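You operate a simulated robot arm through the tools that you are given. There is no shell and no other tool.

Carry out the task below with a simulated two-armed robot. There is one attempt and no reset: what you move stays moved.

TASK
Wipe the two dirty rings clean, then peg them by size.
Fine: the small and the middle ring on the long tray; use the grey cloth on that tray and lay it back where it lay; each peg is marked with a size. What is to be rubbed or washed off counts as gone when no trace of it is left.

Only the result counts: the job must be done as asked and must still hold three seconds after the hand-in. Knocking over, shifting, dropping, spilling or breaking anything else fails it. Flat cloth is picked up by pressing the open fingertips on it (5 to 10 N) and closing them slowly along it; thin cloth reads only 2 to 8 mm in the jaws.

THE ROBOT
Two 7-joint arms with fingered hands on one trunk that stands fixed in place. Base frame: the origin is at the foot of the trunk, x ahead of it, y to its left, z up. Readings come in m, rad, newtons and seconds.
The left shoulder is at [0.05, 0.214, 0.869], the right one opposite. With the tool pointing down near the work surface each hand reaches from about 0.28 to 0.86 m from the base axis, measured 20 degrees to its own side. Payload 3 kg a hand.
The TCP of each hand is the grasp point between the finger pads, 0.026 m short of the fingertips. In the tool frame z runs along the fingers and y along their closing line. The gripper opens to 0.132 m; its body begins 0.073 m behind the TCP. The gripper is a hand of 3 fingers: y runs from the thumb to the fingers, the wrist lies at [0, 0, -0.229] in the tool frame, and closing takes about 1.5 s.
Orientation is that of the tool frame in the base frame, as a unit quaternion [w, x, y, z]. With the fingers straight down and closing along the base's y, the tool's x points along the base's -x, its y along +y and its z along -z.

THE INTERFACE
- The arms move only by the tool arm_command. It takes "left_series", "right_series" or both (then of equal length, played together; a hand with none holds still); each is a list of rows, each a list of 7 numbers: the turn, a rotation vector about the base's x, y, z in rad, then the shift along the base's x, y, z in m, then the opening, from 0 (shut) to 1 (fully open). In form: [[rx, ry, rz, tx, ty, tz, claw], ...]. A call has 1 to 20 rows; each row is the pose to reach, as a shift and turn from the pose commanded when the call began. Each row takes 0.2 s and may step no farther than 0.05 m and 0.15 rad from the row before; otherwise, or with a gripper value out of range, the whole call is refused. A pose out of reach is approached as far as the arm can. The call stops where the force on the tool passes 90 N (or 10 N more than at its start, if that is more) or the arm is blocked; 0.2 s more then pass. Each finger travels about 0.072 m/s and halts on what it meets, pressing with about 25 N; the grip force reading is that of the motor and also rises with nothing between the fingers. The clock runs only during rows and for 0.2 s after the last one: add rows that repeat a pose to give the fingers time. It gives the time, the measured TCP pose, the force on the tool (base axes), the opening and the grip force at its end, in the units of the frame above (readings bear some noise), with the torque about the TCP (base axes, N m) and any sound that the robot's microphone picked up, and new pictures: "views" is both (left out), scene, wrist or none (wrist: the cameras of the hands that moved).
- Cameras (640 x 400 px; columns grow to the right, rows downward): "scene" is now at [0.0304, -0.0379, 1.5103]; the picture's right is [-0.44, -0.90, 0.00], its down [-0.48, 0.23, -0.84] and it looks along [0.76, -0.37, -0.54] (base axes); focal length 328 px, centre (320, 200). "left" rides on the left gripper at [-0.061, 0.003, -0.092] in its tool frame; the picture's right is [-0.05, -1.00, 0.00], its down [0.83, -0.04, -0.56] and it looks along [0.55, -0.03, 0.83] (tool axes); focal length 230 px, centre (320, 200). "right" rides on the right gripper at [0.062, 0.003, -0.092] in its tool frame; the picture's right is [-0.05, 1.00, 0.00], its down [-0.83, -0.04, -0.56] and it looks along [-0.55, -0.03, 0.83] (tool axes); focal length 230 px, centre (320, 200).
- set_grasp(shape, hand): the hand has 3 fingers and takes this shape, open, in about a second: jaw (thumb against the fingers, like two jaws); tri (thumb and two fingers); tip (a fingertip pinch); poke (one finger out to press); point (the index stretched); flat (the hand flat); cup (the hand cupped); fist (a fist). The gripper value then closes the fingers along that shape, each until it touches; the sizes above hold for jaw. It gives what a move gives, with no picture.
- turn_head(pan, tilt): turns the head with the scene camera to pan (to the left, within 1.501 rad either way) and tilt (down, from -0.506 to 1.204), counted from straight ahead of the robot. It gives what a move gives, and a new picture of the scene camera.
- probe_pixels(camera, pixels): for up to 12 pixels [column, row] of the newest picture of that camera ("zoom" is the newest enlarged one), the place [x, y, z] in the base frame of the surface seen there, good to about 0.003 m. The clock stands still meanwhile.
- inspect(camera, box): a new picture of the part [left, top, right, bottom] of that camera's present view, enlarged. The clock stands still meanwhile.
- sign_off(): hands the job in; it is judged then, once.

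Unless the task says otherwise, let go and move clear before handing in.

The tools are called after "Request:" as a command line: name --argument value ..., lists and objects as JSON in quotes. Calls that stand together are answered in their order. arm_command: Moves the arms, as the interface text tells. Its arguments: {"type":"object","properties":{"left_series":{"type":"array","items":{"type":"array","items":{"type":"number"}}},"right_series":{"type":"array","items":{"type":"array","items":{"type":"number"}}},"views":{"type":"string","enum":["both","scene","wrist","none"]}},"required":[]} The other tools are called the same way: set_grasp (shape, hand) gives the hand a shape; turn_head (pan, tilt) turns the head that bears the scene camera; probe_pixels (camera, pixels) gives the place of the surface under pixels of a picture; inspect (camera, box) takes an enlarged picture of a part of a camera's view; sign_off () hands the job in.

At the start:

```text
t: 0.0
left_tool_pos: [0.5329, 0.0149, 1.1759]
left_tool_rot: [0.0, 0.21, 0.978, 0.0]
left_contact_force: [-0.3, 0.0, -0.1]
left_ft_torque: [0.06, 0.03, 0.0]
left_opening: 0.1318
left_grasp_force: 0.0
left_shape: jaw
right_tool_pos: [0.3523, -0.401, 1.2331]
right_tool_rot: [0.0, 0.21, 0.978, 0.0]
right_contact_force: [-0.2, -0.1, 0.1]
right_ft_torque: [0.0, 0.03, -0.01]
right_opening: 0.1317
right_grasp_force: 0.0
right_shape: jaw
head pan, tilt (commanded): [-0.452, 0.569]
```

scene: 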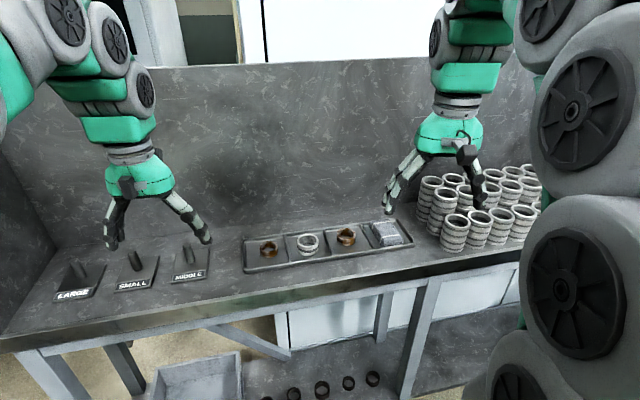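
right: 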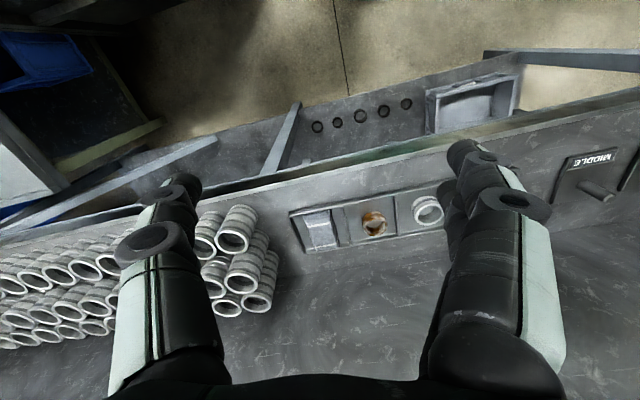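
left: 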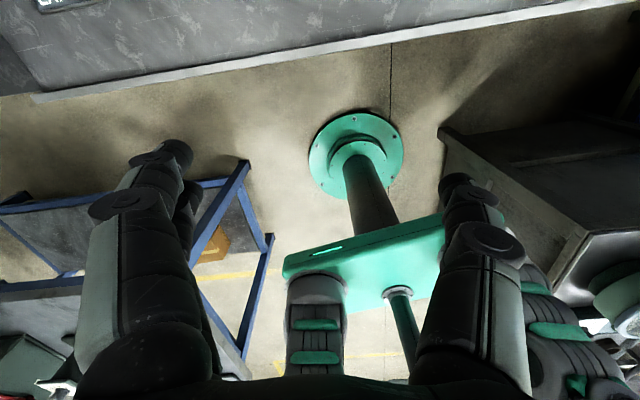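

The scene picture shows a long tray (about px 245-412, row 220-270) with two brown rings, one clean ring and a grey cloth, and three pegs marked LARGE, SMALL, MIDDLE on the left. I'll enlarge these parts and get positions.

Request:
inspect --camera "scene" --box '[230, 200, 430, 290]'

Request:
inspect --camera "scene" --box '[40, 220, 230, 320]'

Request:
probe_pixels --camera "scene" --pixels '[[268, 250], [308, 243], [346, 237], [390, 232], [245, 255], [412, 240], [75, 280], [135, 270], [190, 262], [330, 285], [160, 300], [300, 225]]'

```text
3.20 times, centred on (330, 245) of scene
```

zoom: 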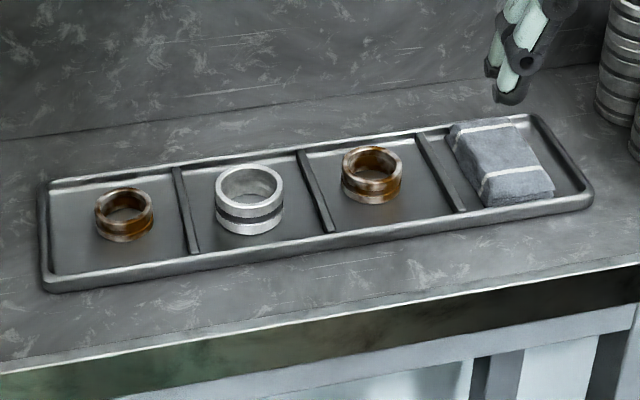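

```text
3.37 times, centred on (135, 270) of scene
```

zoom: 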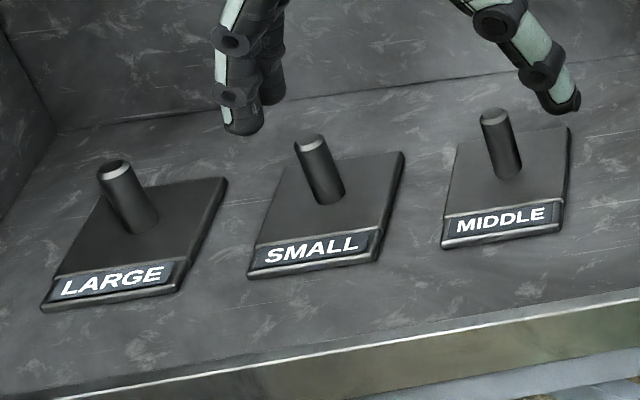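

```text
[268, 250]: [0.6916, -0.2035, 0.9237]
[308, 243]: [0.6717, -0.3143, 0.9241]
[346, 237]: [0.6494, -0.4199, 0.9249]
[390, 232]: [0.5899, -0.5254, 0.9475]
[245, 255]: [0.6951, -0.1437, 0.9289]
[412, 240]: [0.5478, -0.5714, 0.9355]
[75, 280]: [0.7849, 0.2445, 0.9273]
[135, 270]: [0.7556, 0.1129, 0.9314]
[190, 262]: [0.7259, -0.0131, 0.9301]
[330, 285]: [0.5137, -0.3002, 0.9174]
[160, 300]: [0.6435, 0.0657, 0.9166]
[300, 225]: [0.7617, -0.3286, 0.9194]
```

The left brown ring looks smaller than the right brown one; the middle shiny ring is the large, clean one. I'll zoom in on each to measure sizes.

Request:
inspect --camera "scene" --box '[240, 222, 330, 278]'

Request:
probe_pixels --camera "zoom" --pixels '[[154, 180], [242, 170], [198, 150], [200, 190], [195, 215], [440, 110], [545, 100], [490, 80], [490, 150], [320, 230], [60, 200], [300, 290]]'

Request:
inspect --camera "scene" --box '[325, 212, 415, 268]'

```text
7.11 times, centred on (285, 250) of scene
```

zoom: 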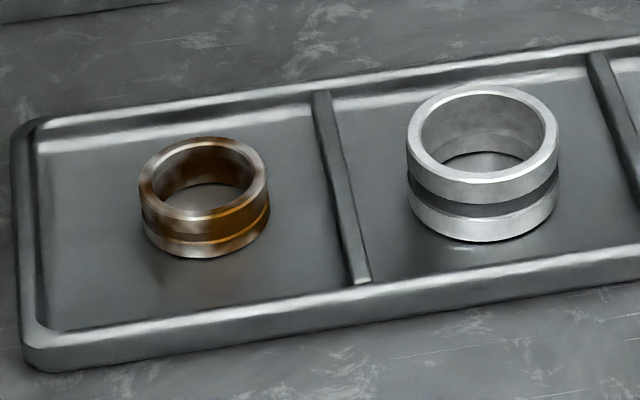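

```text
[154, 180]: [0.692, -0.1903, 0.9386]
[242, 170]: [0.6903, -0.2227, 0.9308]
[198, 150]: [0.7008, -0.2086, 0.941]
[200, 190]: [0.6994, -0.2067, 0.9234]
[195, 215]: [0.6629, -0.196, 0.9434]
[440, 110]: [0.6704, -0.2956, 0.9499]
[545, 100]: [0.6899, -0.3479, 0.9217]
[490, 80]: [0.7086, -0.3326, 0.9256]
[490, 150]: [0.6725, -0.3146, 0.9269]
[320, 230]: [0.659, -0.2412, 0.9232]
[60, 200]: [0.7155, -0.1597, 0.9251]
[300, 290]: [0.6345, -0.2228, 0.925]
```

```text
7.11 times, centred on (370, 240) of scene
```

zoom: 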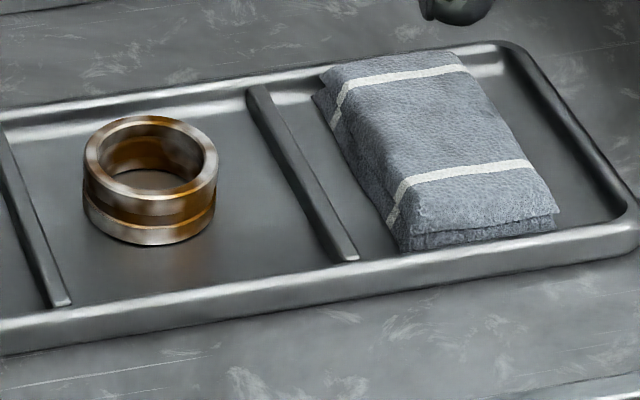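

The cloth is a folded pad in the right tray cell; the middle ring sits at about (150,180) in the zoom. I'll probe the cloth and ring outline.

Request:
probe_pixels --camera "zoom" --pixels '[[345, 75], [462, 60], [545, 205], [410, 205], [430, 130], [402, 245], [325, 100], [150, 122], [90, 165], [212, 160], [150, 190], [150, 178]]'

Request:
turn_head --pan -0.3 --tilt 0.75

```text
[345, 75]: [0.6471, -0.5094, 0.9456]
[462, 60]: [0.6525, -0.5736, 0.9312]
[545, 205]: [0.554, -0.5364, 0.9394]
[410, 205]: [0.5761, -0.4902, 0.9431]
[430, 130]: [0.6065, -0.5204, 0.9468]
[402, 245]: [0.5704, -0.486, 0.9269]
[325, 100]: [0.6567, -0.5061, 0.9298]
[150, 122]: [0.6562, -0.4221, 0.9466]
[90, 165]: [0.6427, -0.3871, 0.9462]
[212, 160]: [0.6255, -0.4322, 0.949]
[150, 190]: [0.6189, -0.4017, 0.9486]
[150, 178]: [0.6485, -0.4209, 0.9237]
```

```text
t: 0.7
left_tool_pos: [0.5324, 0.0143, 1.1746]
left_tool_rot: [0.0, 0.21, 0.978, 0.0]
left_contact_force: [0.4, -0.3, -0.1]
left_ft_torque: [-0.02, -0.01, -0.01]
left_opening: 0.1319
left_grasp_force: 0.0
left_shape: jaw
right_tool_pos: [0.3519, -0.3995, 1.2341]
right_tool_rot: [0.0, 0.211, 0.978, -0.001]
right_contact_force: [0.3, 0.8, -0.2]
right_ft_torque: [0.05, 0.01, -0.02]
right_opening: 0.1321
right_grasp_force: 0.0
right_shape: jaw
head pan, tilt (commanded): [-0.3, 0.75]
```

scene: 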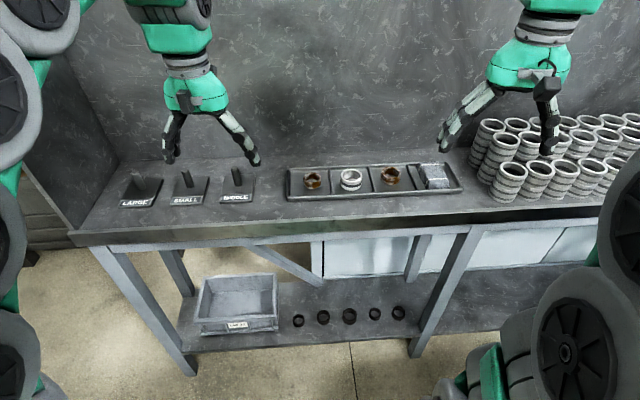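

Both hands are clear of the tray. I'll zoom in on the crate label, the pegs and the tray from this new view.

Request:
inspect --camera "scene" --box '[190, 265, 420, 345]'

Request:
inspect --camera "scene" --box '[280, 155, 380, 218]'

Request:
probe_pixels --camera "zoom" --pixels '[[50, 110], [70, 280], [635, 65], [170, 130], [210, 105], [250, 130], [210, 150], [385, 120], [450, 90], [515, 110], [450, 150], [350, 240]]'

Request:
inspect --camera "scene" --box '[110, 155, 270, 215]'

```text
2.78 times, centred on (305, 305) of scene
```

zoom: 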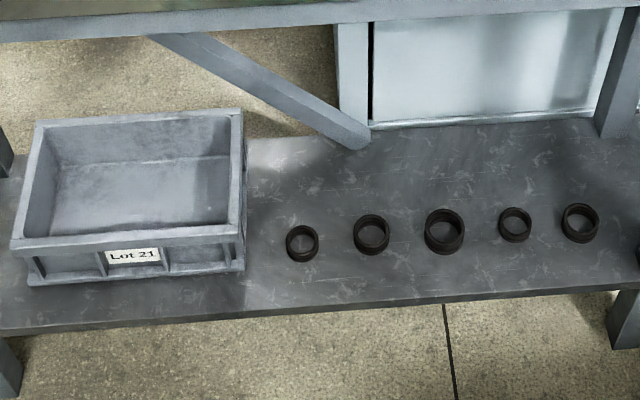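

```text
6.35 times, centred on (330, 186) of scene
```

zoom: 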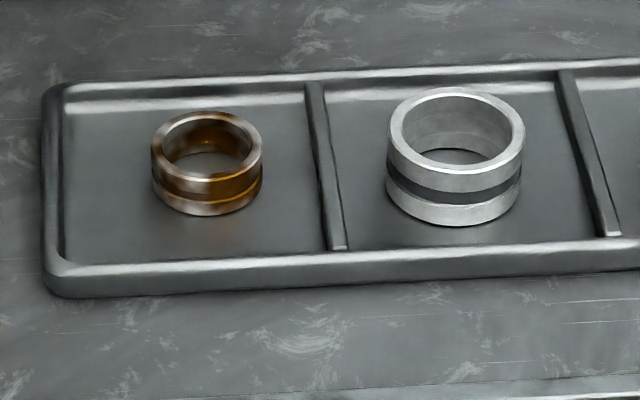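

```text
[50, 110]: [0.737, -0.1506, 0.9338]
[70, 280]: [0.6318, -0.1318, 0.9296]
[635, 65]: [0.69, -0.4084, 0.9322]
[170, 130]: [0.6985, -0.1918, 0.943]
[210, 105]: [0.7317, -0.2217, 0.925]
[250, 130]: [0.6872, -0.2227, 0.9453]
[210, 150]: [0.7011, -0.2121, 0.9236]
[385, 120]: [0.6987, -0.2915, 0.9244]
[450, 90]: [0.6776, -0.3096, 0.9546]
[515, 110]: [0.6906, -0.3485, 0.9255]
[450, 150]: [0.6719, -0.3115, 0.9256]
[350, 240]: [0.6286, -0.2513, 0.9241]
```

```text
4.00 times, centred on (190, 185) of scene
```

zoom: 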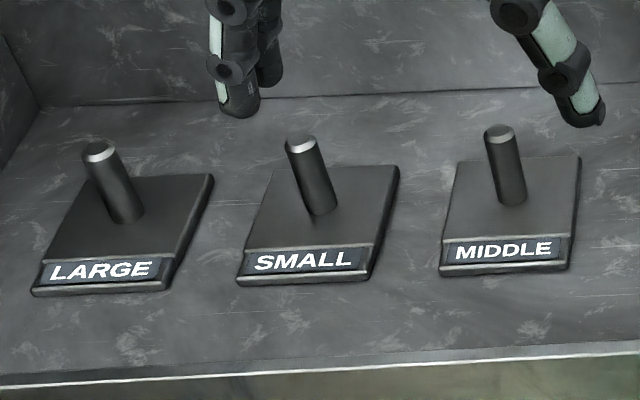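

The pegs are visible in the zoom; I'll probe their tops and bases as well as plate corners.

Request:
probe_pixels --camera "zoom" --pixels '[[97, 148], [125, 218], [300, 142], [320, 210], [498, 130], [512, 202], [395, 170], [275, 172], [455, 162], [578, 158], [330, 168], [525, 165]]'

```text
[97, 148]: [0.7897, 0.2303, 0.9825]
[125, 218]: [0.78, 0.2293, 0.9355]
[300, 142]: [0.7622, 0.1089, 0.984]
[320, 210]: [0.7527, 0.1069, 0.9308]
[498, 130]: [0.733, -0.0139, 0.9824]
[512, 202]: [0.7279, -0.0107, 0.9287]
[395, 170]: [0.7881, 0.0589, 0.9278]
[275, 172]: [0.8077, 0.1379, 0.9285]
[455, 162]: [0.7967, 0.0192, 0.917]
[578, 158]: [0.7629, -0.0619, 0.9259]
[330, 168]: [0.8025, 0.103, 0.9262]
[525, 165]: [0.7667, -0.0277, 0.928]
```

Pegs: MIDDLE at about (0.733,-0.013), SMALL at about (0.760,0.108), tops near z 0.983. Next I bring the right hand over the tray for a close look with its wrist camera.

Request:
arm_command --right_series '[[0, 0, 0.04, 0.028, 0.007, -0.025, 1], [0, 0, 0.08, 0.056, 0.013, -0.05, 1], [0, 0, 0.12, 0.084, 0.02, -0.075, 1], [0, 0, 0.16, 0.112, 0.027, -0.1, 1], [0, 0, 0.2, 0.14, 0.033, -0.125, 1], [0, 0, 0.2, 0.155, 0.037, -0.14, 1]]' --views "both"

```text
t: 2.1
left_tool_pos: [0.5321, 0.0148, 1.1745]
left_tool_rot: [-0.001, 0.209, 0.978, -0.001]
left_contact_force: [0.0, 0.0, 1.1]
left_ft_torque: [-0.01, 0.0, -0.01]
left_opening: 0.1318
left_grasp_force: 0.0
left_shape: jaw
right_tool_pos: [0.507, -0.364, 1.0932]
right_tool_rot: [0.001, 0.111, 0.994, 0.0]
right_contact_force: [0.1, -0.7, -0.1]
right_ft_torque: [0.01, -0.01, 0.0]
right_opening: 0.132
right_grasp_force: 0.1
right_shape: jaw
head pan, tilt (commanded): [-0.3, 0.75]
```

scene: 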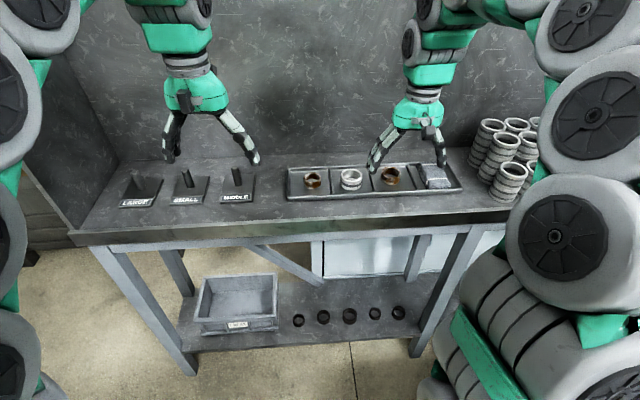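
right: 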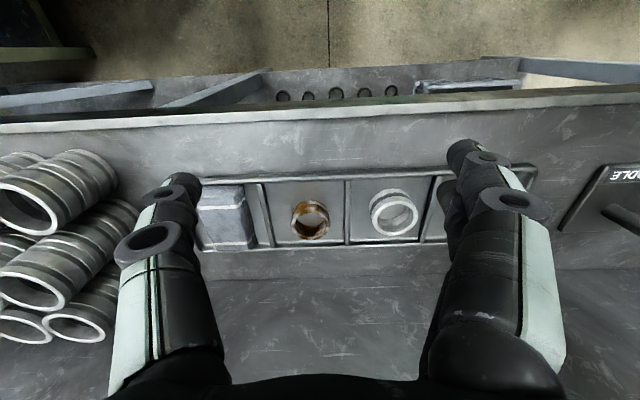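

The right camera (image top = nearer the robot) shows the cloth at (225,218), middle ring at (311,220) and large ring at (395,212). I'll zoom in on these.

Request:
inspect --camera "right" --box '[270, 180, 350, 256]'

Request:
inspect --camera "right" --box '[180, 165, 290, 265]'

Request:
probe_pixels --camera "right" --pixels '[[203, 190], [243, 186], [254, 244], [207, 250], [225, 215], [292, 215], [330, 215], [311, 200], [311, 238], [318, 222], [259, 215], [347, 215]]'

```text
5.26 times, centred on (310, 218) of right
```

zoom: 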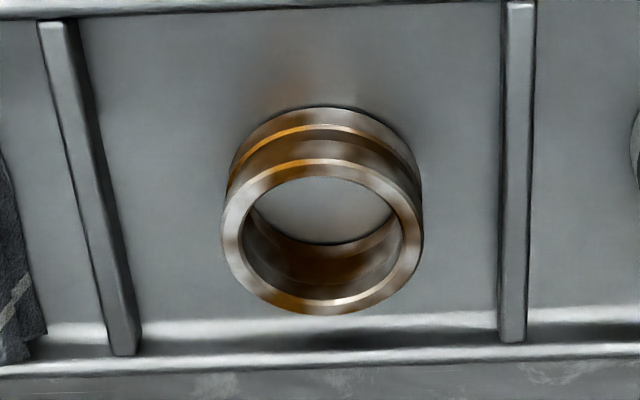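

```text
4.00 times, centred on (235, 215) of right
```

zoom: 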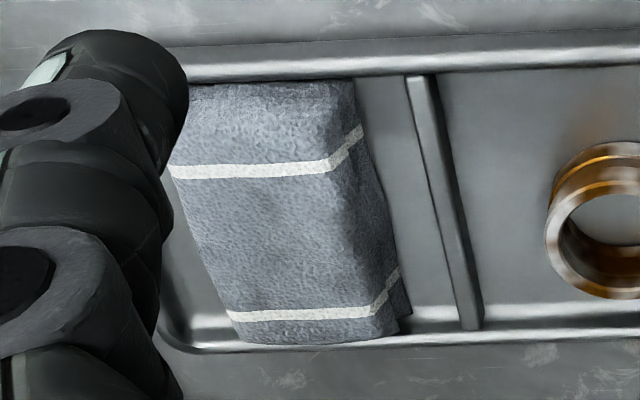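

```text
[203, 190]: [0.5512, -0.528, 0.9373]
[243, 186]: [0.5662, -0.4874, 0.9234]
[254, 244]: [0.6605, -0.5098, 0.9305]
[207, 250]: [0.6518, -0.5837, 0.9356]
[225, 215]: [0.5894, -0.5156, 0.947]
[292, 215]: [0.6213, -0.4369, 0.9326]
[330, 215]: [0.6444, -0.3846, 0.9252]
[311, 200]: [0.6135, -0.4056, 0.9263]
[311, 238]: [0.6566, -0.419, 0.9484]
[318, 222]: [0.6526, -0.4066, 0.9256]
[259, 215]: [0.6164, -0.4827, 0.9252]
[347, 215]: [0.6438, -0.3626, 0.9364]
```

The middle ring shows rust blotches outside, inside and on the top face. I'll slide the right hand to the left for a close look at the small ring and the whole tray.

Request:
arm_command --right_series '[[0, 0, 0, 0.01, 0.04, -0.01, 1], [0, 0, 0, 0.02, 0.08, -0.02, 1], [0, 0, 0, 0.03, 0.12, -0.03, 1], [0, 0, 0, 0.04, 0.155, -0.035, 1]]' --views "wrist"

Request:
inspect --camera "right" --box '[270, 160, 370, 260]'

```text
t: 3.1
left_tool_pos: [0.5332, 0.0142, 1.1741]
left_tool_rot: [0.0, 0.209, 0.978, 0.0]
left_contact_force: [0.4, -0.4, -0.7]
left_ft_torque: [0.01, 0.0, 0.0]
left_opening: 0.1316
left_grasp_force: 0.0
left_shape: jaw
right_tool_pos: [0.546, -0.2098, 1.0577]
right_tool_rot: [-0.001, 0.111, 0.994, 0.0]
right_contact_force: [-0.5, 0.5, 0.2]
right_ft_torque: [0.01, -0.02, 0.01]
right_opening: 0.1321
right_grasp_force: 0.0
right_shape: jaw
head pan, tilt (commanded): [-0.3, 0.75]
```

right: 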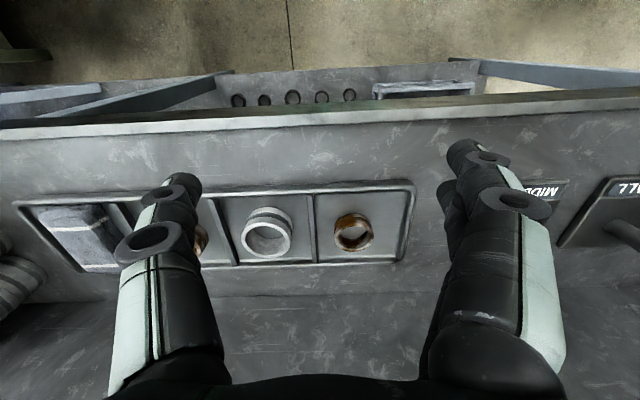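

```text
4.00 times, centred on (320, 210) of right
```

zoom: 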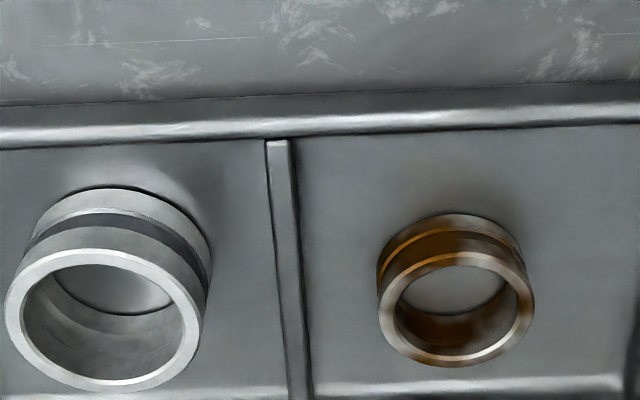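

The small ring is at about (353,232) in the right view. I'll probe its rim and hole to get its centre and size.

Request:
probe_pixels --camera "zoom" --pixels '[[385, 305], [527, 305], [457, 258], [457, 360], [405, 300], [508, 295], [457, 290], [283, 200], [455, 225], [100, 255], [10, 320], [195, 320]]'

```text
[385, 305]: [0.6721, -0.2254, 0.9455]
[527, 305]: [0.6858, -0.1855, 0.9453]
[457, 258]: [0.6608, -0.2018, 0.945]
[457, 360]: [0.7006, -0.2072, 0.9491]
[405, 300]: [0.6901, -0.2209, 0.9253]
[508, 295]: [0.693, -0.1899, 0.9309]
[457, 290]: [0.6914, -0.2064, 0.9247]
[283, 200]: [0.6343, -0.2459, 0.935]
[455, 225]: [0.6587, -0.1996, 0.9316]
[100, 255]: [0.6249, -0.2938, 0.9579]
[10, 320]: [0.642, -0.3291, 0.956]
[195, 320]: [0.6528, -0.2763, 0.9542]
```

The small ring is about 42 mm across, 22 mm high, centred near (0.680,-0.205). Before going to the cloth I check how near the stacked tubes to the right of the tray are.

Request:
turn_head --pan -0.5 --tilt 0.75

Request:
inspect --camera "scene" --box '[300, 110, 500, 235]'

```text
t: 3.9
left_tool_pos: [0.5337, 0.0156, 1.1756]
left_tool_rot: [0.0, 0.21, 0.978, 0.0]
left_contact_force: [0.0, -0.2, 0.7]
left_ft_torque: [0.01, -0.01, 0.02]
left_opening: 0.1318
left_grasp_force: 0.0
left_shape: jaw
right_tool_pos: [0.5469, -0.2105, 1.0585]
right_tool_rot: [0.0, 0.111, 0.994, 0.0]
right_contact_force: [0.0, 0.1, -0.5]
right_ft_torque: [-0.03, 0.03, -0.04]
right_opening: 0.1318
right_grasp_force: 0.1
right_shape: jaw
head pan, tilt (commanded): [-0.499, 0.75]
```

scene: 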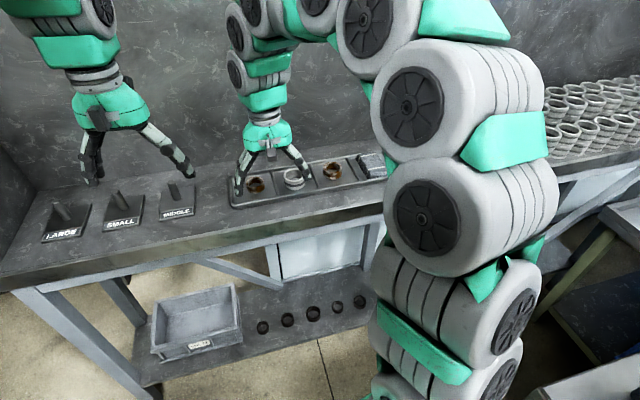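

```text
3.20 times, centred on (400, 172) of scene
```

zoom: 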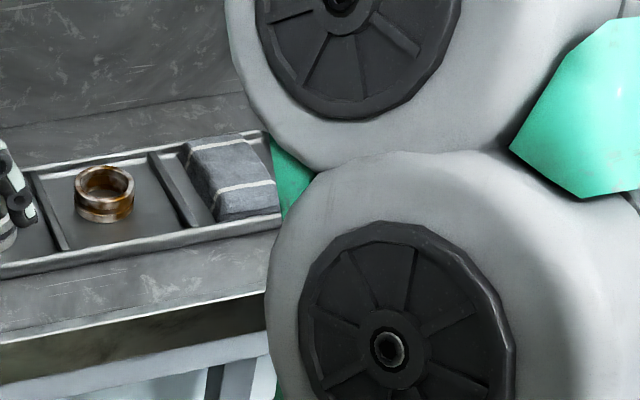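

The arm blocks the stack from this view. I'll raise and move the right hand partway toward the cloth and look with its wrist camera.

Request:
arm_command --right_series '[[0, 0, 0, -0.01, -0.03, 0.035, 1], [0, 0, 0, -0.02, -0.07, 0.06, 1], [0, 0, 0, -0.02, -0.115, 0.07, 1], [0, 0, 0, -0.02, -0.16, 0.08, 1], [0, 0, 0, -0.02, -0.205, 0.08, 1], [0, 0, 0, -0.02, -0.24, 0.08, 1]]' --views "wrist"

Request:
turn_head --pan -0.35 --tilt 0.7

```text
t: 5.2
left_tool_pos: [0.5333, 0.0148, 1.1753]
left_tool_rot: [0.0, 0.209, 0.978, 0.0]
left_contact_force: [0.1, -0.6, -0.4]
left_ft_torque: [0.03, 0.03, -0.02]
left_opening: 0.1318
left_grasp_force: 0.1
left_shape: jaw
right_tool_pos: [0.5269, -0.4493, 1.1385]
right_tool_rot: [0.0, 0.111, 0.994, 0.0]
right_contact_force: [-0.2, 0.0, -0.3]
right_ft_torque: [-0.01, -0.01, 0.01]
right_opening: 0.1318
right_grasp_force: 0.0
right_shape: jaw
head pan, tilt (commanded): [-0.499, 0.75]
```

right: 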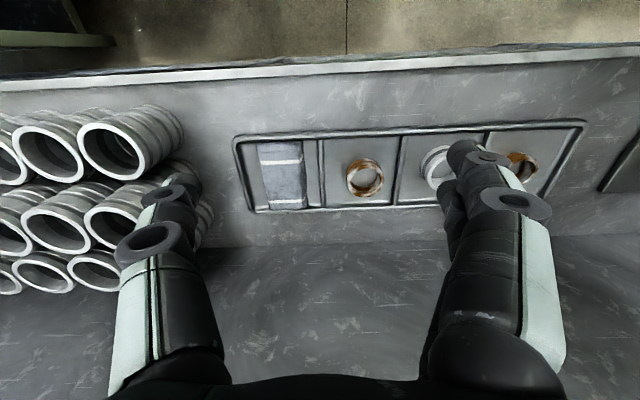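

```text
t: 6.0
left_tool_pos: [0.5328, 0.014, 1.1752]
left_tool_rot: [0.0, 0.21, 0.978, -0.001]
left_contact_force: [-0.5, 1.3, 0.0]
left_ft_torque: [-0.02, 0.01, 0.01]
left_opening: 0.1319
left_grasp_force: 0.1
left_shape: jaw
right_tool_pos: [0.526, -0.4485, 1.1384]
right_tool_rot: [0.0, 0.11, 0.994, 0.0]
right_contact_force: [-0.2, -0.4, -0.5]
right_ft_torque: [-0.04, 0.03, 0.02]
right_opening: 0.1319
right_grasp_force: 0.0
right_shape: jaw
head pan, tilt (commanded): [-0.351, 0.7]
```

scene: 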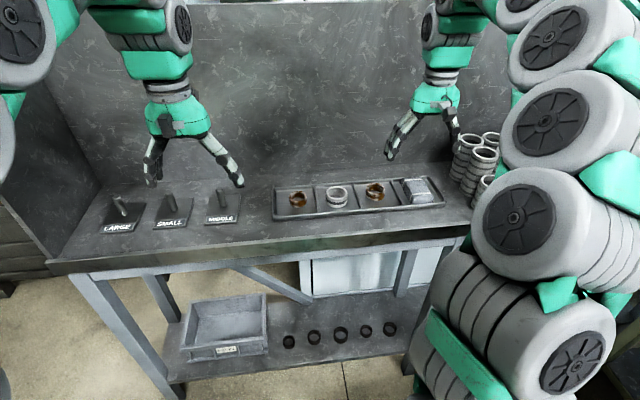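

Request:
probe_pixels --camera "right" --pixels '[[145, 155], [180, 130], [140, 180], [208, 222], [160, 110], [236, 140], [258, 144], [303, 143], [271, 209], [306, 206], [248, 212], [320, 142]]'

Request:
inspect --camera "right" --box '[225, 125, 395, 225]'

```text
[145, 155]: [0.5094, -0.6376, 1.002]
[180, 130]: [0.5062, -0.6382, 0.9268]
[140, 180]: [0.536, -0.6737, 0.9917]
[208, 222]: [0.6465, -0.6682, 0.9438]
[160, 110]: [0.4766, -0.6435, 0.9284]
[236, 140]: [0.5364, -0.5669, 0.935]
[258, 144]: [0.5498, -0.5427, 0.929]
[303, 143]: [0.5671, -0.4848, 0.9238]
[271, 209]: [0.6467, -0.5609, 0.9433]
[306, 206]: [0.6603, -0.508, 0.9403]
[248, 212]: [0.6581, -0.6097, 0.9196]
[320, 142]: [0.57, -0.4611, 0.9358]
```

```text
3.76 times, centred on (310, 175) of right
```

zoom: 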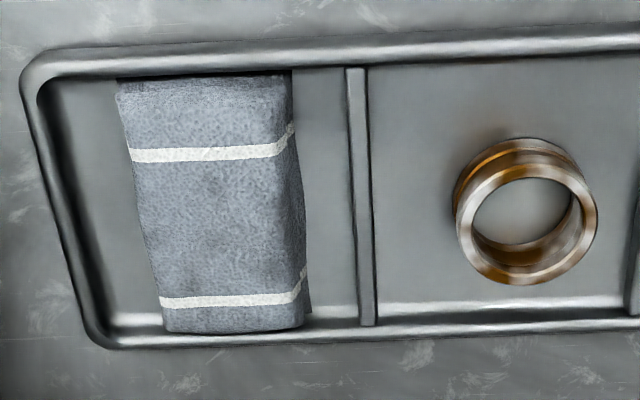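

The stack's near edge is about 0.13 m beyond the cloth's centre, so a half-open hand fits. I'll go above the cloth centre (0.606,-0.525) with the jaws partly closed and look.

Request:
arm_command --right_series '[[0, 0, 0, 0.03, -0.03, -0.02, 0.75], [0, 0, 0, 0.06, -0.055, -0.045, 0.72], [0, 0, 0, 0.0795, -0.076, -0.08, 0.72], [0, 0, 0, 0.0795, -0.076, -0.118, 0.72], [0, 0, 0, 0.0795, -0.076, -0.118, 0.72]]' --views "both"

```text
t: 7.2
left_tool_pos: [0.5332, 0.0147, 1.175]
left_tool_rot: [0.0, 0.209, 0.978, 0.0]
left_contact_force: [1.5, 0.7, -1.5]
left_ft_torque: [0.02, -0.01, -0.03]
left_opening: 0.1319
left_grasp_force: 0.0
left_shape: jaw
right_tool_pos: [0.6062, -0.5227, 1.0193]
right_tool_rot: [0.0, 0.111, 0.994, 0.0]
right_contact_force: [0.4, -0.7, -0.7]
right_ft_torque: [-0.05, 0.02, -0.03]
right_opening: 0.0956
right_grasp_force: 0.0
right_shape: jaw
head pan, tilt (commanded): [-0.351, 0.7]
```

scene: 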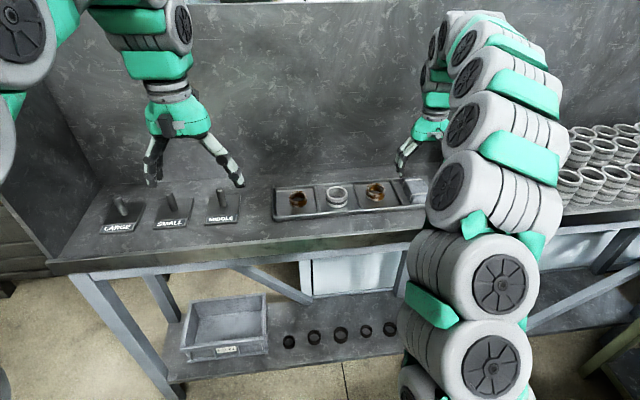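
right: 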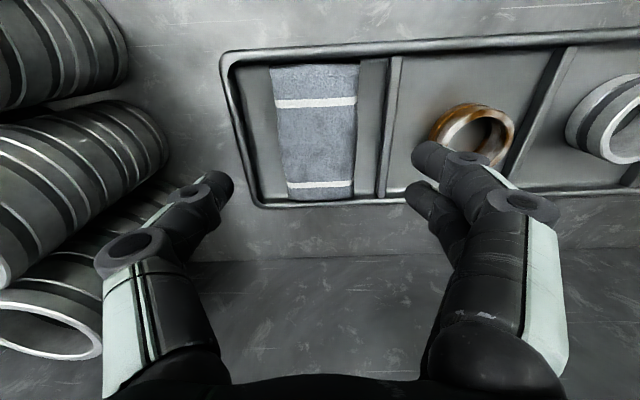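

The cloth lies centred under the jaws (px 318). I descend to fingertip height just above the dividers (TCP z ≈ 0.964).

Request:
arm_command --right_series '[[0, 0, 0, 0, -0.002, -0.02, 0.72], [0, 0, 0, 0, -0.002, -0.04, 0.72], [0, 0, 0, 0, -0.002, -0.055, 0.72], [0, 0, 0, 0, -0.002, -0.055, 0.72]]' --views "wrist"

```text
t: 8.2
left_tool_pos: [0.533, 0.0147, 1.1742]
left_tool_rot: [0.001, 0.21, 0.978, 0.0]
left_contact_force: [-0.5, 0.8, 0.0]
left_ft_torque: [0.0, 0.0, 0.01]
left_opening: 0.132
left_grasp_force: 0.0
left_shape: jaw
right_tool_pos: [0.6068, -0.5264, 0.9654]
right_tool_rot: [0.001, 0.111, 0.994, 0.001]
right_contact_force: [-0.3, 0.4, 0.5]
right_ft_torque: [0.03, -0.01, 0.0]
right_opening: 0.0952
right_grasp_force: 0.1
right_shape: jaw
head pan, tilt (commanded): [-0.351, 0.7]
```

right: 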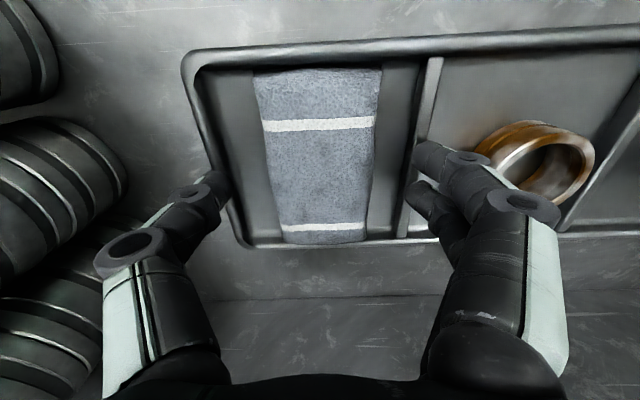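

Fingertips sit just above the rim and divider, nothing touched. I close slowly on the cloth's sides at this height.

Request:
arm_command --right_series '[[0, 0, 0, 0, 0, 0, 0.65], [0, 0, 0, 0, 0, 0, 0.58], [0, 0, 0, 0, 0, 0, 0.52], [0, 0, 0, 0, 0, -0.002, 0.48], [0, 0, 0, 0, 0, -0.003, 0.44], [0, 0, 0, 0, 0, -0.003, 0.44]]' --views "wrist"

```text
t: 9.6
left_tool_pos: [0.5328, 0.0143, 1.1761]
left_tool_rot: [0.0, 0.21, 0.978, 0.0]
left_contact_force: [-0.2, -0.2, 0.0]
left_ft_torque: [-0.01, -0.01, -0.02]
left_opening: 0.132
left_grasp_force: 0.1
left_shape: jaw
right_tool_pos: [0.6061, -0.5268, 0.9633]
right_tool_rot: [0.0, 0.111, 0.994, 0.0]
right_contact_force: [0.8, 1.1, 5.4]
right_ft_torque: [0.06, -0.05, 0.03]
right_opening: 0.059
right_grasp_force: 24.5
right_shape: jaw
head pan, tilt (commanded): [-0.351, 0.7]
```

right: 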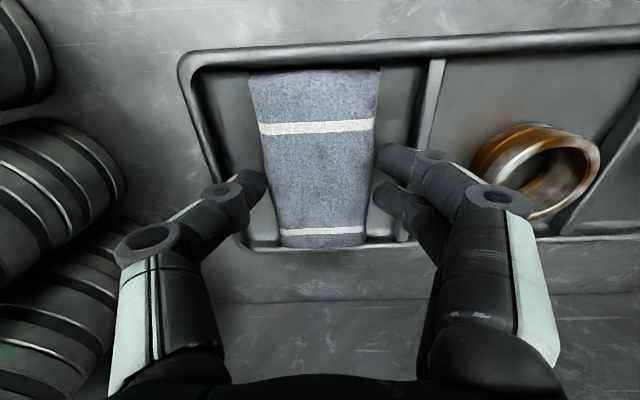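

The jaws halted at 59 mm with 24.5 N on the cloth. I lift a little to test the hold.

Request:
arm_command --right_series '[[0, 0, 0, 0, 0, 0, 0.38], [0, 0, 0, 0, 0, 0, 0.36], [0, 0, 0, 0, 0, 0.01, 0.36], [0, 0, 0, 0, 0, 0.025, 0.36], [0, 0, 0, 0, 0, 0.045, 0.36], [0, 0, 0, 0, 0, 0.045, 0.36]]' --views "both"

```text
t: 10.9
left_tool_pos: [0.5334, 0.0153, 1.1746]
left_tool_rot: [0.0, 0.21, 0.978, 0.001]
left_contact_force: [-0.8, -0.3, -0.4]
left_ft_torque: [0.01, -0.02, 0.02]
left_opening: 0.1318
left_grasp_force: 0.1
left_shape: jaw
right_tool_pos: [0.6065, -0.5265, 1.0072]
right_tool_rot: [0.0, 0.11, 0.994, 0.0]
right_contact_force: [0.1, 0.4, -0.1]
right_ft_torque: [-0.03, -0.02, 0.02]
right_opening: 0.0587
right_grasp_force: 24.6
right_shape: jaw
head pan, tilt (commanded): [-0.351, 0.7]
```

scene: 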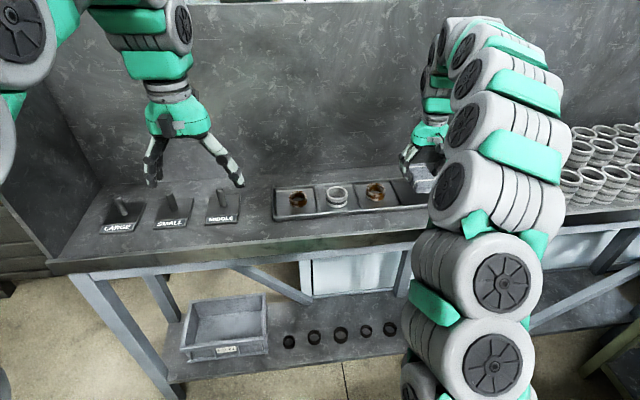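
right: 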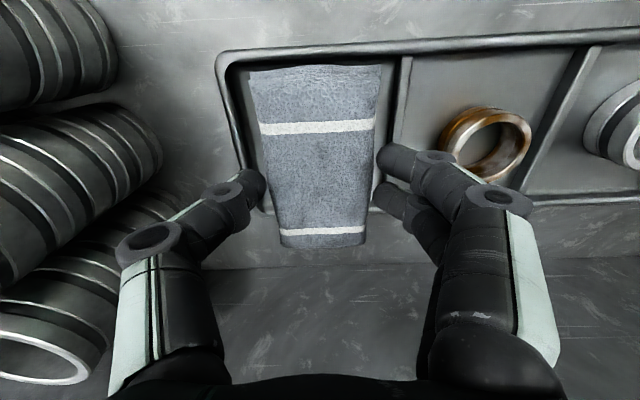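

The cloth came up firmly held, flat, protruding about 13 mm below the fingertips. I carry it over the middle ring (0.637,-0.411) and stop just above it.

Request:
arm_command --right_series '[[0, 0, 0, 0.008, 0.03, 0.01, 0.36], [0, 0, 0, 0.018, 0.07, 0.01, 0.36], [0, 0, 0, 0.031, 0.115, 0.005, 0.36], [0, 0, 0, 0.031, 0.115, 0.0, 0.36]]' --views "both"

```text
t: 11.9
left_tool_pos: [0.5328, 0.0137, 1.1753]
left_tool_rot: [0.001, 0.21, 0.978, 0.0]
left_contact_force: [-0.5, -0.5, 0.3]
left_ft_torque: [0.0, 0.02, -0.03]
left_opening: 0.1317
left_grasp_force: 0.1
left_shape: jaw
right_tool_pos: [0.6371, -0.412, 1.0077]
right_tool_rot: [0.0, 0.11, 0.994, 0.0]
right_contact_force: [0.7, -0.6, -0.9]
right_ft_torque: [-0.03, 0.04, -0.02]
right_opening: 0.0588
right_grasp_force: 24.8
right_shape: jaw
head pan, tilt (commanded): [-0.351, 0.7]
```

scene: 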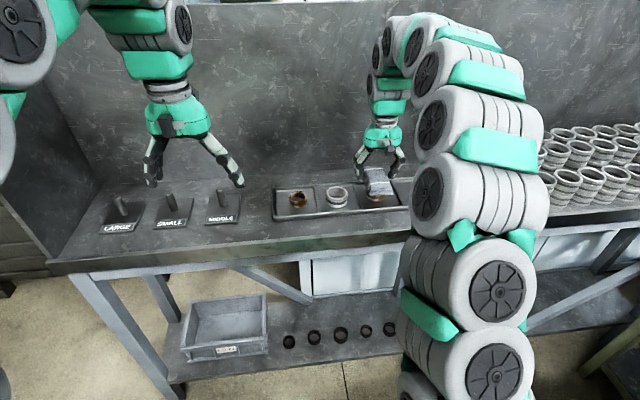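
right: 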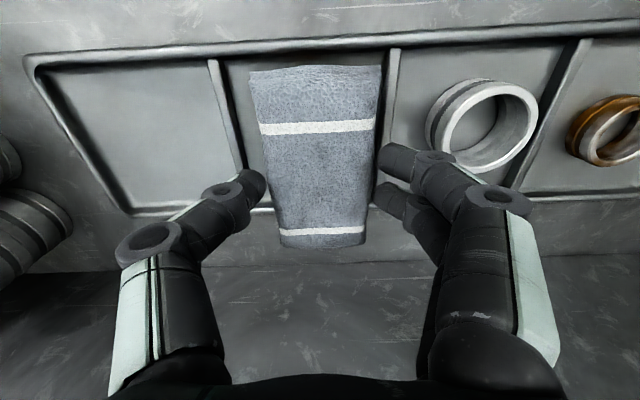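

The cloth is over the middle ring. I lower it until contact force shows.

Request:
arm_command --right_series '[[0, 0, 0, 0, 0, -0.01, 0.36], [0, 0, 0, 0, 0, -0.017, 0.36], [0, 0, 0, 0, 0, -0.02, 0.36], [0, 0, 0, 0, 0, -0.021, 0.36]]' --views "none"

```text
t: 12.9
left_tool_pos: [0.532, 0.0142, 1.1749]
left_tool_rot: [0.001, 0.209, 0.978, 0.0]
left_contact_force: [-0.1, 0.6, -0.9]
left_ft_torque: [0.01, -0.01, 0.0]
left_opening: 0.132
left_grasp_force: 0.1
left_shape: jaw
right_tool_pos: [0.6379, -0.4113, 0.9866]
right_tool_rot: [0.0, 0.11, 0.994, 0.0]
right_contact_force: [1.7, -0.1, 3.3]
right_ft_torque: [0.0, -0.02, -0.01]
right_opening: 0.0588
right_grasp_force: 24.5
right_shape: jaw
head pan, tilt (commanded): [-0.351, 0.7]
```

Contact at z 0.9866 with 3.3 N. I press 1.5 mm more and make rubbing strokes across the ring along the tray's depth.

Request:
arm_command --right_series '[[0, 0, 0, 0, 0, -0.0015, 0.36], [0, 0, 0, 0.0146, -0.0033, -0.0015, 0.36], [0, 0, 0, 0.0293, -0.0066, -0.0015, 0.36], [0, 0, 0, 0.0146, -0.0033, -0.0015, 0.36], [0, 0, 0, 0, 0, -0.0015, 0.36], [0, 0, 0, -0.0146, 0.0033, -0.0015, 0.36], [0, 0, 0, -0.0293, 0.0066, -0.0015, 0.36], [0, 0, 0, -0.0146, 0.0033, -0.0015, 0.36], [0, 0, 0, 0, 0, -0.0015, 0.36]]' --views "none"

```text
t: 14.9
left_tool_pos: [0.5324, 0.0143, 1.1744]
left_tool_rot: [0.0, 0.209, 0.978, 0.0]
left_contact_force: [-0.2, 0.8, 0.7]
left_ft_torque: [-0.01, -0.01, -0.01]
left_opening: 0.1317
left_grasp_force: 0.0
left_shape: jaw
right_tool_pos: [0.6375, -0.4113, 0.9846]
right_tool_rot: [-0.001, 0.111, 0.994, 0.0]
right_contact_force: [-4.9, 0.9, 15.9]
right_ft_torque: [0.04, 0.07, 0.0]
right_opening: 0.0589
right_grasp_force: 25.5
right_shape: jaw
head pan, tilt (commanded): [-0.351, 0.7]
```

The strokes pressed at about 16 N with 5 N drag. I lift and move aside to look at the ring.

Request:
arm_command --right_series '[[0, 0, 0, 0, 0, 0.02, 0.36], [0, 0, 0, -0.01, -0.03, 0.04, 0.36], [0, 0, 0, -0.03, -0.07, 0.055, 0.36], [0, 0, 0, -0.045, -0.1, 0.06, 0.36]]' --views "both"

Request:
inspect --camera "scene" --box '[270, 165, 450, 230]'

```text
t: 15.9
left_tool_pos: [0.5324, 0.0147, 1.1749]
left_tool_rot: [0.0, 0.208, 0.978, 0.0]
left_contact_force: [-0.2, 0.5, 0.7]
left_ft_torque: [0.02, -0.01, -0.02]
left_opening: 0.132
left_grasp_force: 0.0
left_shape: jaw
right_tool_pos: [0.5928, -0.5129, 1.0459]
right_tool_rot: [0.001, 0.11, 0.994, -0.001]
right_contact_force: [-1.1, 0.4, -0.2]
right_ft_torque: [-0.01, 0.0, 0.01]
right_opening: 0.059
right_grasp_force: 25.0
right_shape: jaw
head pan, tilt (commanded): [-0.351, 0.7]
```

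scene: 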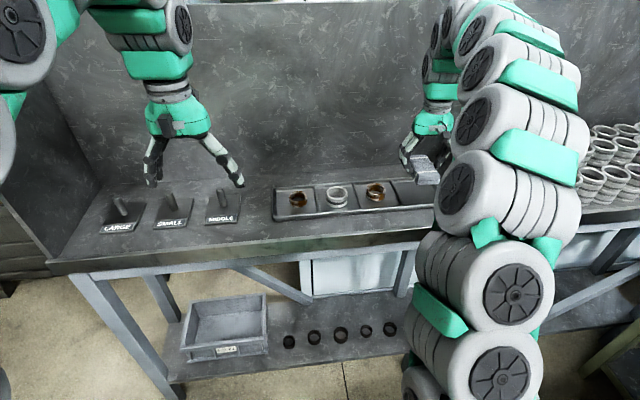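
right: 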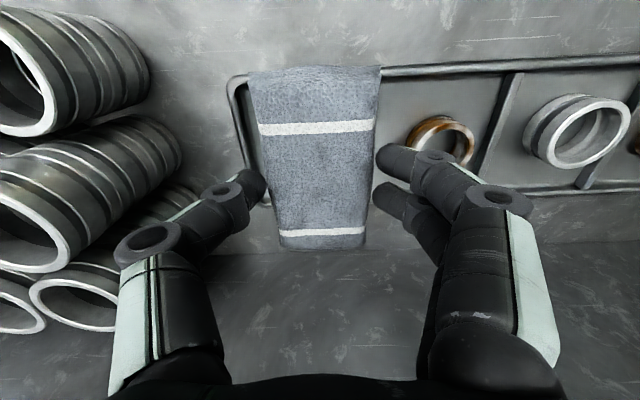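

```text
3.56 times, centred on (360, 198) of scene
```

zoom: 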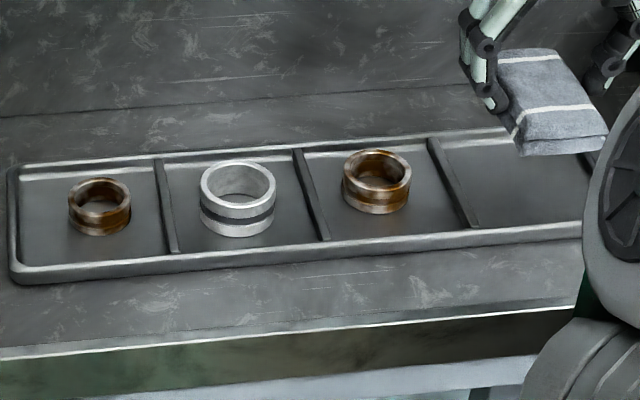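

Request:
inspect --camera "scene" --box '[355, 175, 395, 210]'

Request:
inspect --camera "right" --box '[390, 100, 490, 175]'

```text
11.43 times, centred on (375, 192) of scene
```

zoom: 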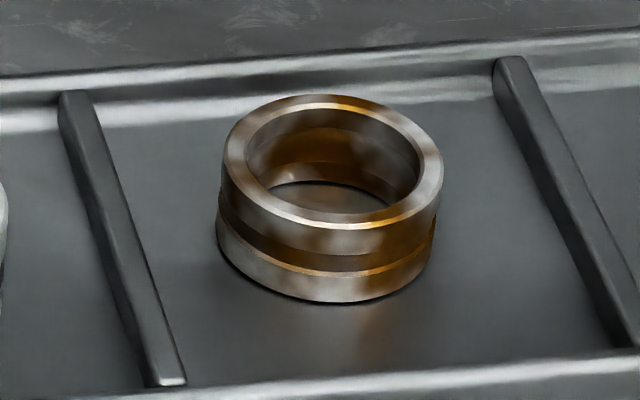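

```text
5.33 times, centred on (440, 138) of right
```

zoom: 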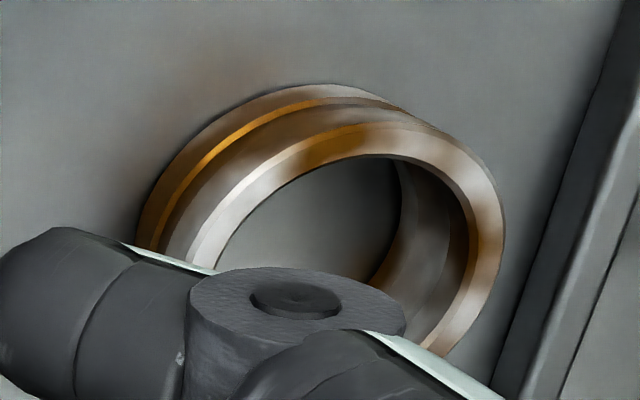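

The rust does not look visibly reduced; the ring probably slid along with the cloth. I probe where the ring sits now before using longer strokes.

Request:
inspect --camera "scene" --box '[355, 175, 395, 210]'

Request:
probe_pixels --camera "zoom" --pixels '[[230, 160], [438, 160], [335, 100], [335, 225], [80, 100], [160, 375], [335, 190], [510, 70], [630, 330], [335, 78], [335, 355], [250, 250]]'

```text
11.43 times, centred on (375, 192) of scene
```

zoom: 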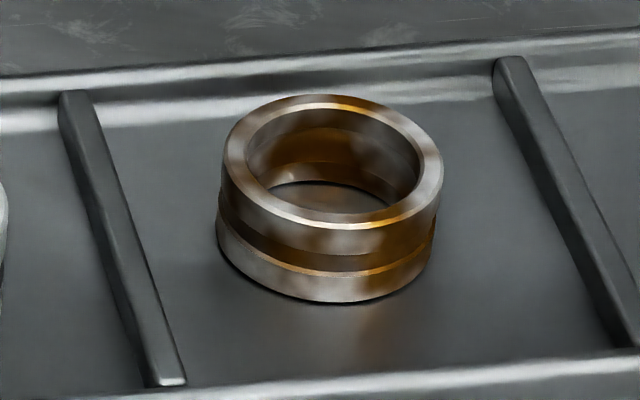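

```text
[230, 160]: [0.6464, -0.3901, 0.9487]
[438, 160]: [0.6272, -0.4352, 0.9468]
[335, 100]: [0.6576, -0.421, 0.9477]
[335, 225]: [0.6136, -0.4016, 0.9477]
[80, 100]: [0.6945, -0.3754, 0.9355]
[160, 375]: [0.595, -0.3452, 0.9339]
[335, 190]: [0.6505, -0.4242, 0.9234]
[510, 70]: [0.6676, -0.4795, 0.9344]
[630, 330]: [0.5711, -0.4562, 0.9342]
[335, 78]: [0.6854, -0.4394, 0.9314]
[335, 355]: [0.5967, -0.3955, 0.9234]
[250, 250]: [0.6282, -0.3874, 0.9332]
```

The ring is still at (0.637,-0.412). I go back over it and rub with longer strokes so that the cloth must slide over the ring.

Request:
arm_command --right_series '[[0, 0, 0, 0.015, 0.035, -0.01, 0.36], [0, 0, 0, 0.03, 0.07, -0.02, 0.36], [0, 0, 0, 0.0442, 0.1004, -0.035, 0.36], [0, 0, 0, 0.0442, 0.1004, -0.053, 0.36], [0, 0, 0, 0.0442, 0.1004, -0.0605, 0.36], [0, 0, 0, 0.0686, 0.0949, -0.0605, 0.36], [0, 0, 0, 0.093, 0.0895, -0.0605, 0.36], [0, 0, 0, 0.103, 0.087, -0.0605, 0.36], [0, 0, 0, 0.0735, 0.0938, -0.0605, 0.36], [0, 0, 0, 0.0442, 0.1004, -0.0605, 0.36], [0, 0, 0, 0.015, 0.107, -0.0605, 0.36], [0, 0, 0, -0.0143, 0.1135, -0.0605, 0.36], [0, 0, 0, 0.015, 0.107, -0.0605, 0.36], [0, 0, 0, 0.0442, 0.1004, -0.0605, 0.36]]' --views "none"

```text
t: 18.9
left_tool_pos: [0.5343, 0.0139, 1.1745]
left_tool_rot: [0.0, 0.21, 0.978, 0.0]
left_contact_force: [-0.2, 0.1, -0.3]
left_ft_torque: [0.0, 0.01, 0.01]
left_opening: 0.132
left_grasp_force: 0.1
left_shape: jaw
right_tool_pos: [0.6366, -0.4108, 0.9853]
right_tool_rot: [0.0, 0.111, 0.994, 0.0]
right_contact_force: [-4.7, 0.7, 13.1]
right_ft_torque: [0.04, 0.05, 0.0]
right_opening: 0.0591
right_grasp_force: 24.8
right_shape: jaw
head pan, tilt (commanded): [-0.351, 0.7]
```

Drag of 4.7 N at 13 N press. I lift aside again to compare the ring from the same viewpoint.

Request:
arm_command --right_series '[[0, 0, 0, 0, 0, 0.02, 0.36], [0, 0, 0, -0.01, -0.03, 0.04, 0.36], [0, 0, 0, -0.03, -0.07, 0.055, 0.36], [0, 0, 0, -0.045, -0.1, 0.06, 0.36]]' --views "scene"

Request:
inspect --camera "scene" --box '[355, 175, 395, 210]'

Request:
inspect --camera "right" --box '[390, 100, 490, 175]'

```text
t: 19.9
left_tool_pos: [0.533, 0.0154, 1.1746]
left_tool_rot: [0.0, 0.209, 0.978, 0.001]
left_contact_force: [0.1, 0.1, 0.8]
left_ft_torque: [0.0, 0.01, -0.02]
left_opening: 0.1319
left_grasp_force: 0.0
left_shape: jaw
right_tool_pos: [0.5931, -0.5113, 1.0437]
right_tool_rot: [0.002, 0.111, 0.994, -0.001]
right_contact_force: [0.1, -0.9, 0.0]
right_ft_torque: [0.02, -0.02, -0.01]
right_opening: 0.0591
right_grasp_force: 24.9
right_shape: jaw
head pan, tilt (commanded): [-0.351, 0.7]
```

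scene: 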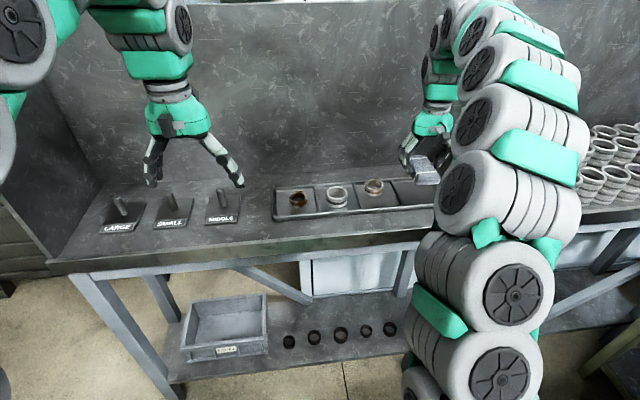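

```text
11.43 times, centred on (375, 192) of scene
```

zoom: 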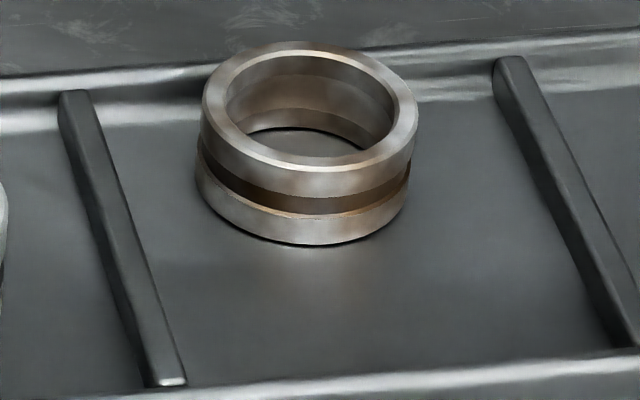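

```text
5.33 times, centred on (440, 138) of right
```

zoom: 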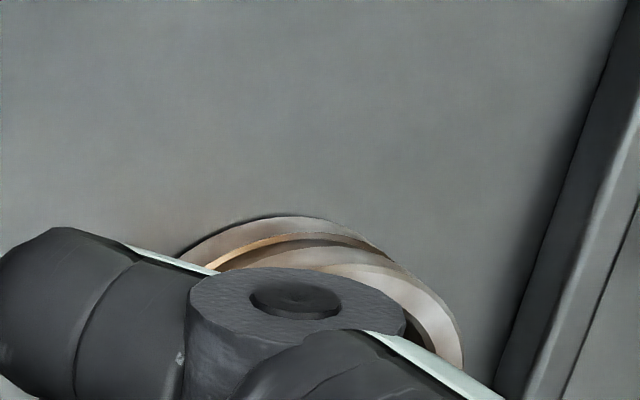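

The rust on the whole ring has clearly faded: rubbing works on the ring as a whole. I probe its new place and keep rubbing.

Request:
inspect --camera "scene" --box '[355, 170, 395, 205]'

Request:
probe_pixels --camera "zoom" --pixels '[[207, 165], [412, 165], [300, 108], [310, 222], [310, 190]]'

```text
11.43 times, centred on (375, 188) of scene
```

zoom: 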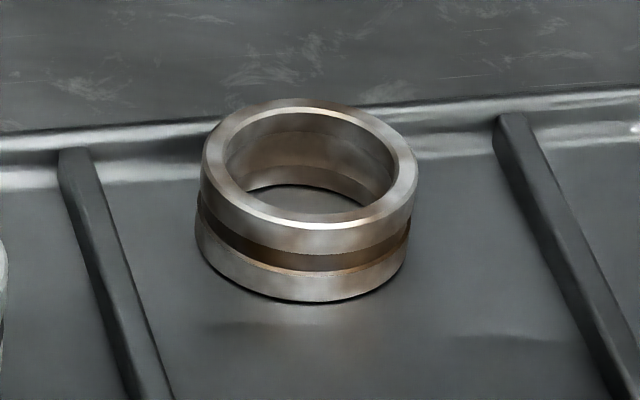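

```text
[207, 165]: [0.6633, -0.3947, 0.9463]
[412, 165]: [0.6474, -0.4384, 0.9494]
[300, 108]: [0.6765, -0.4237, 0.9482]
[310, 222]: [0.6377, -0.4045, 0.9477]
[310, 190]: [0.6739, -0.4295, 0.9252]
```

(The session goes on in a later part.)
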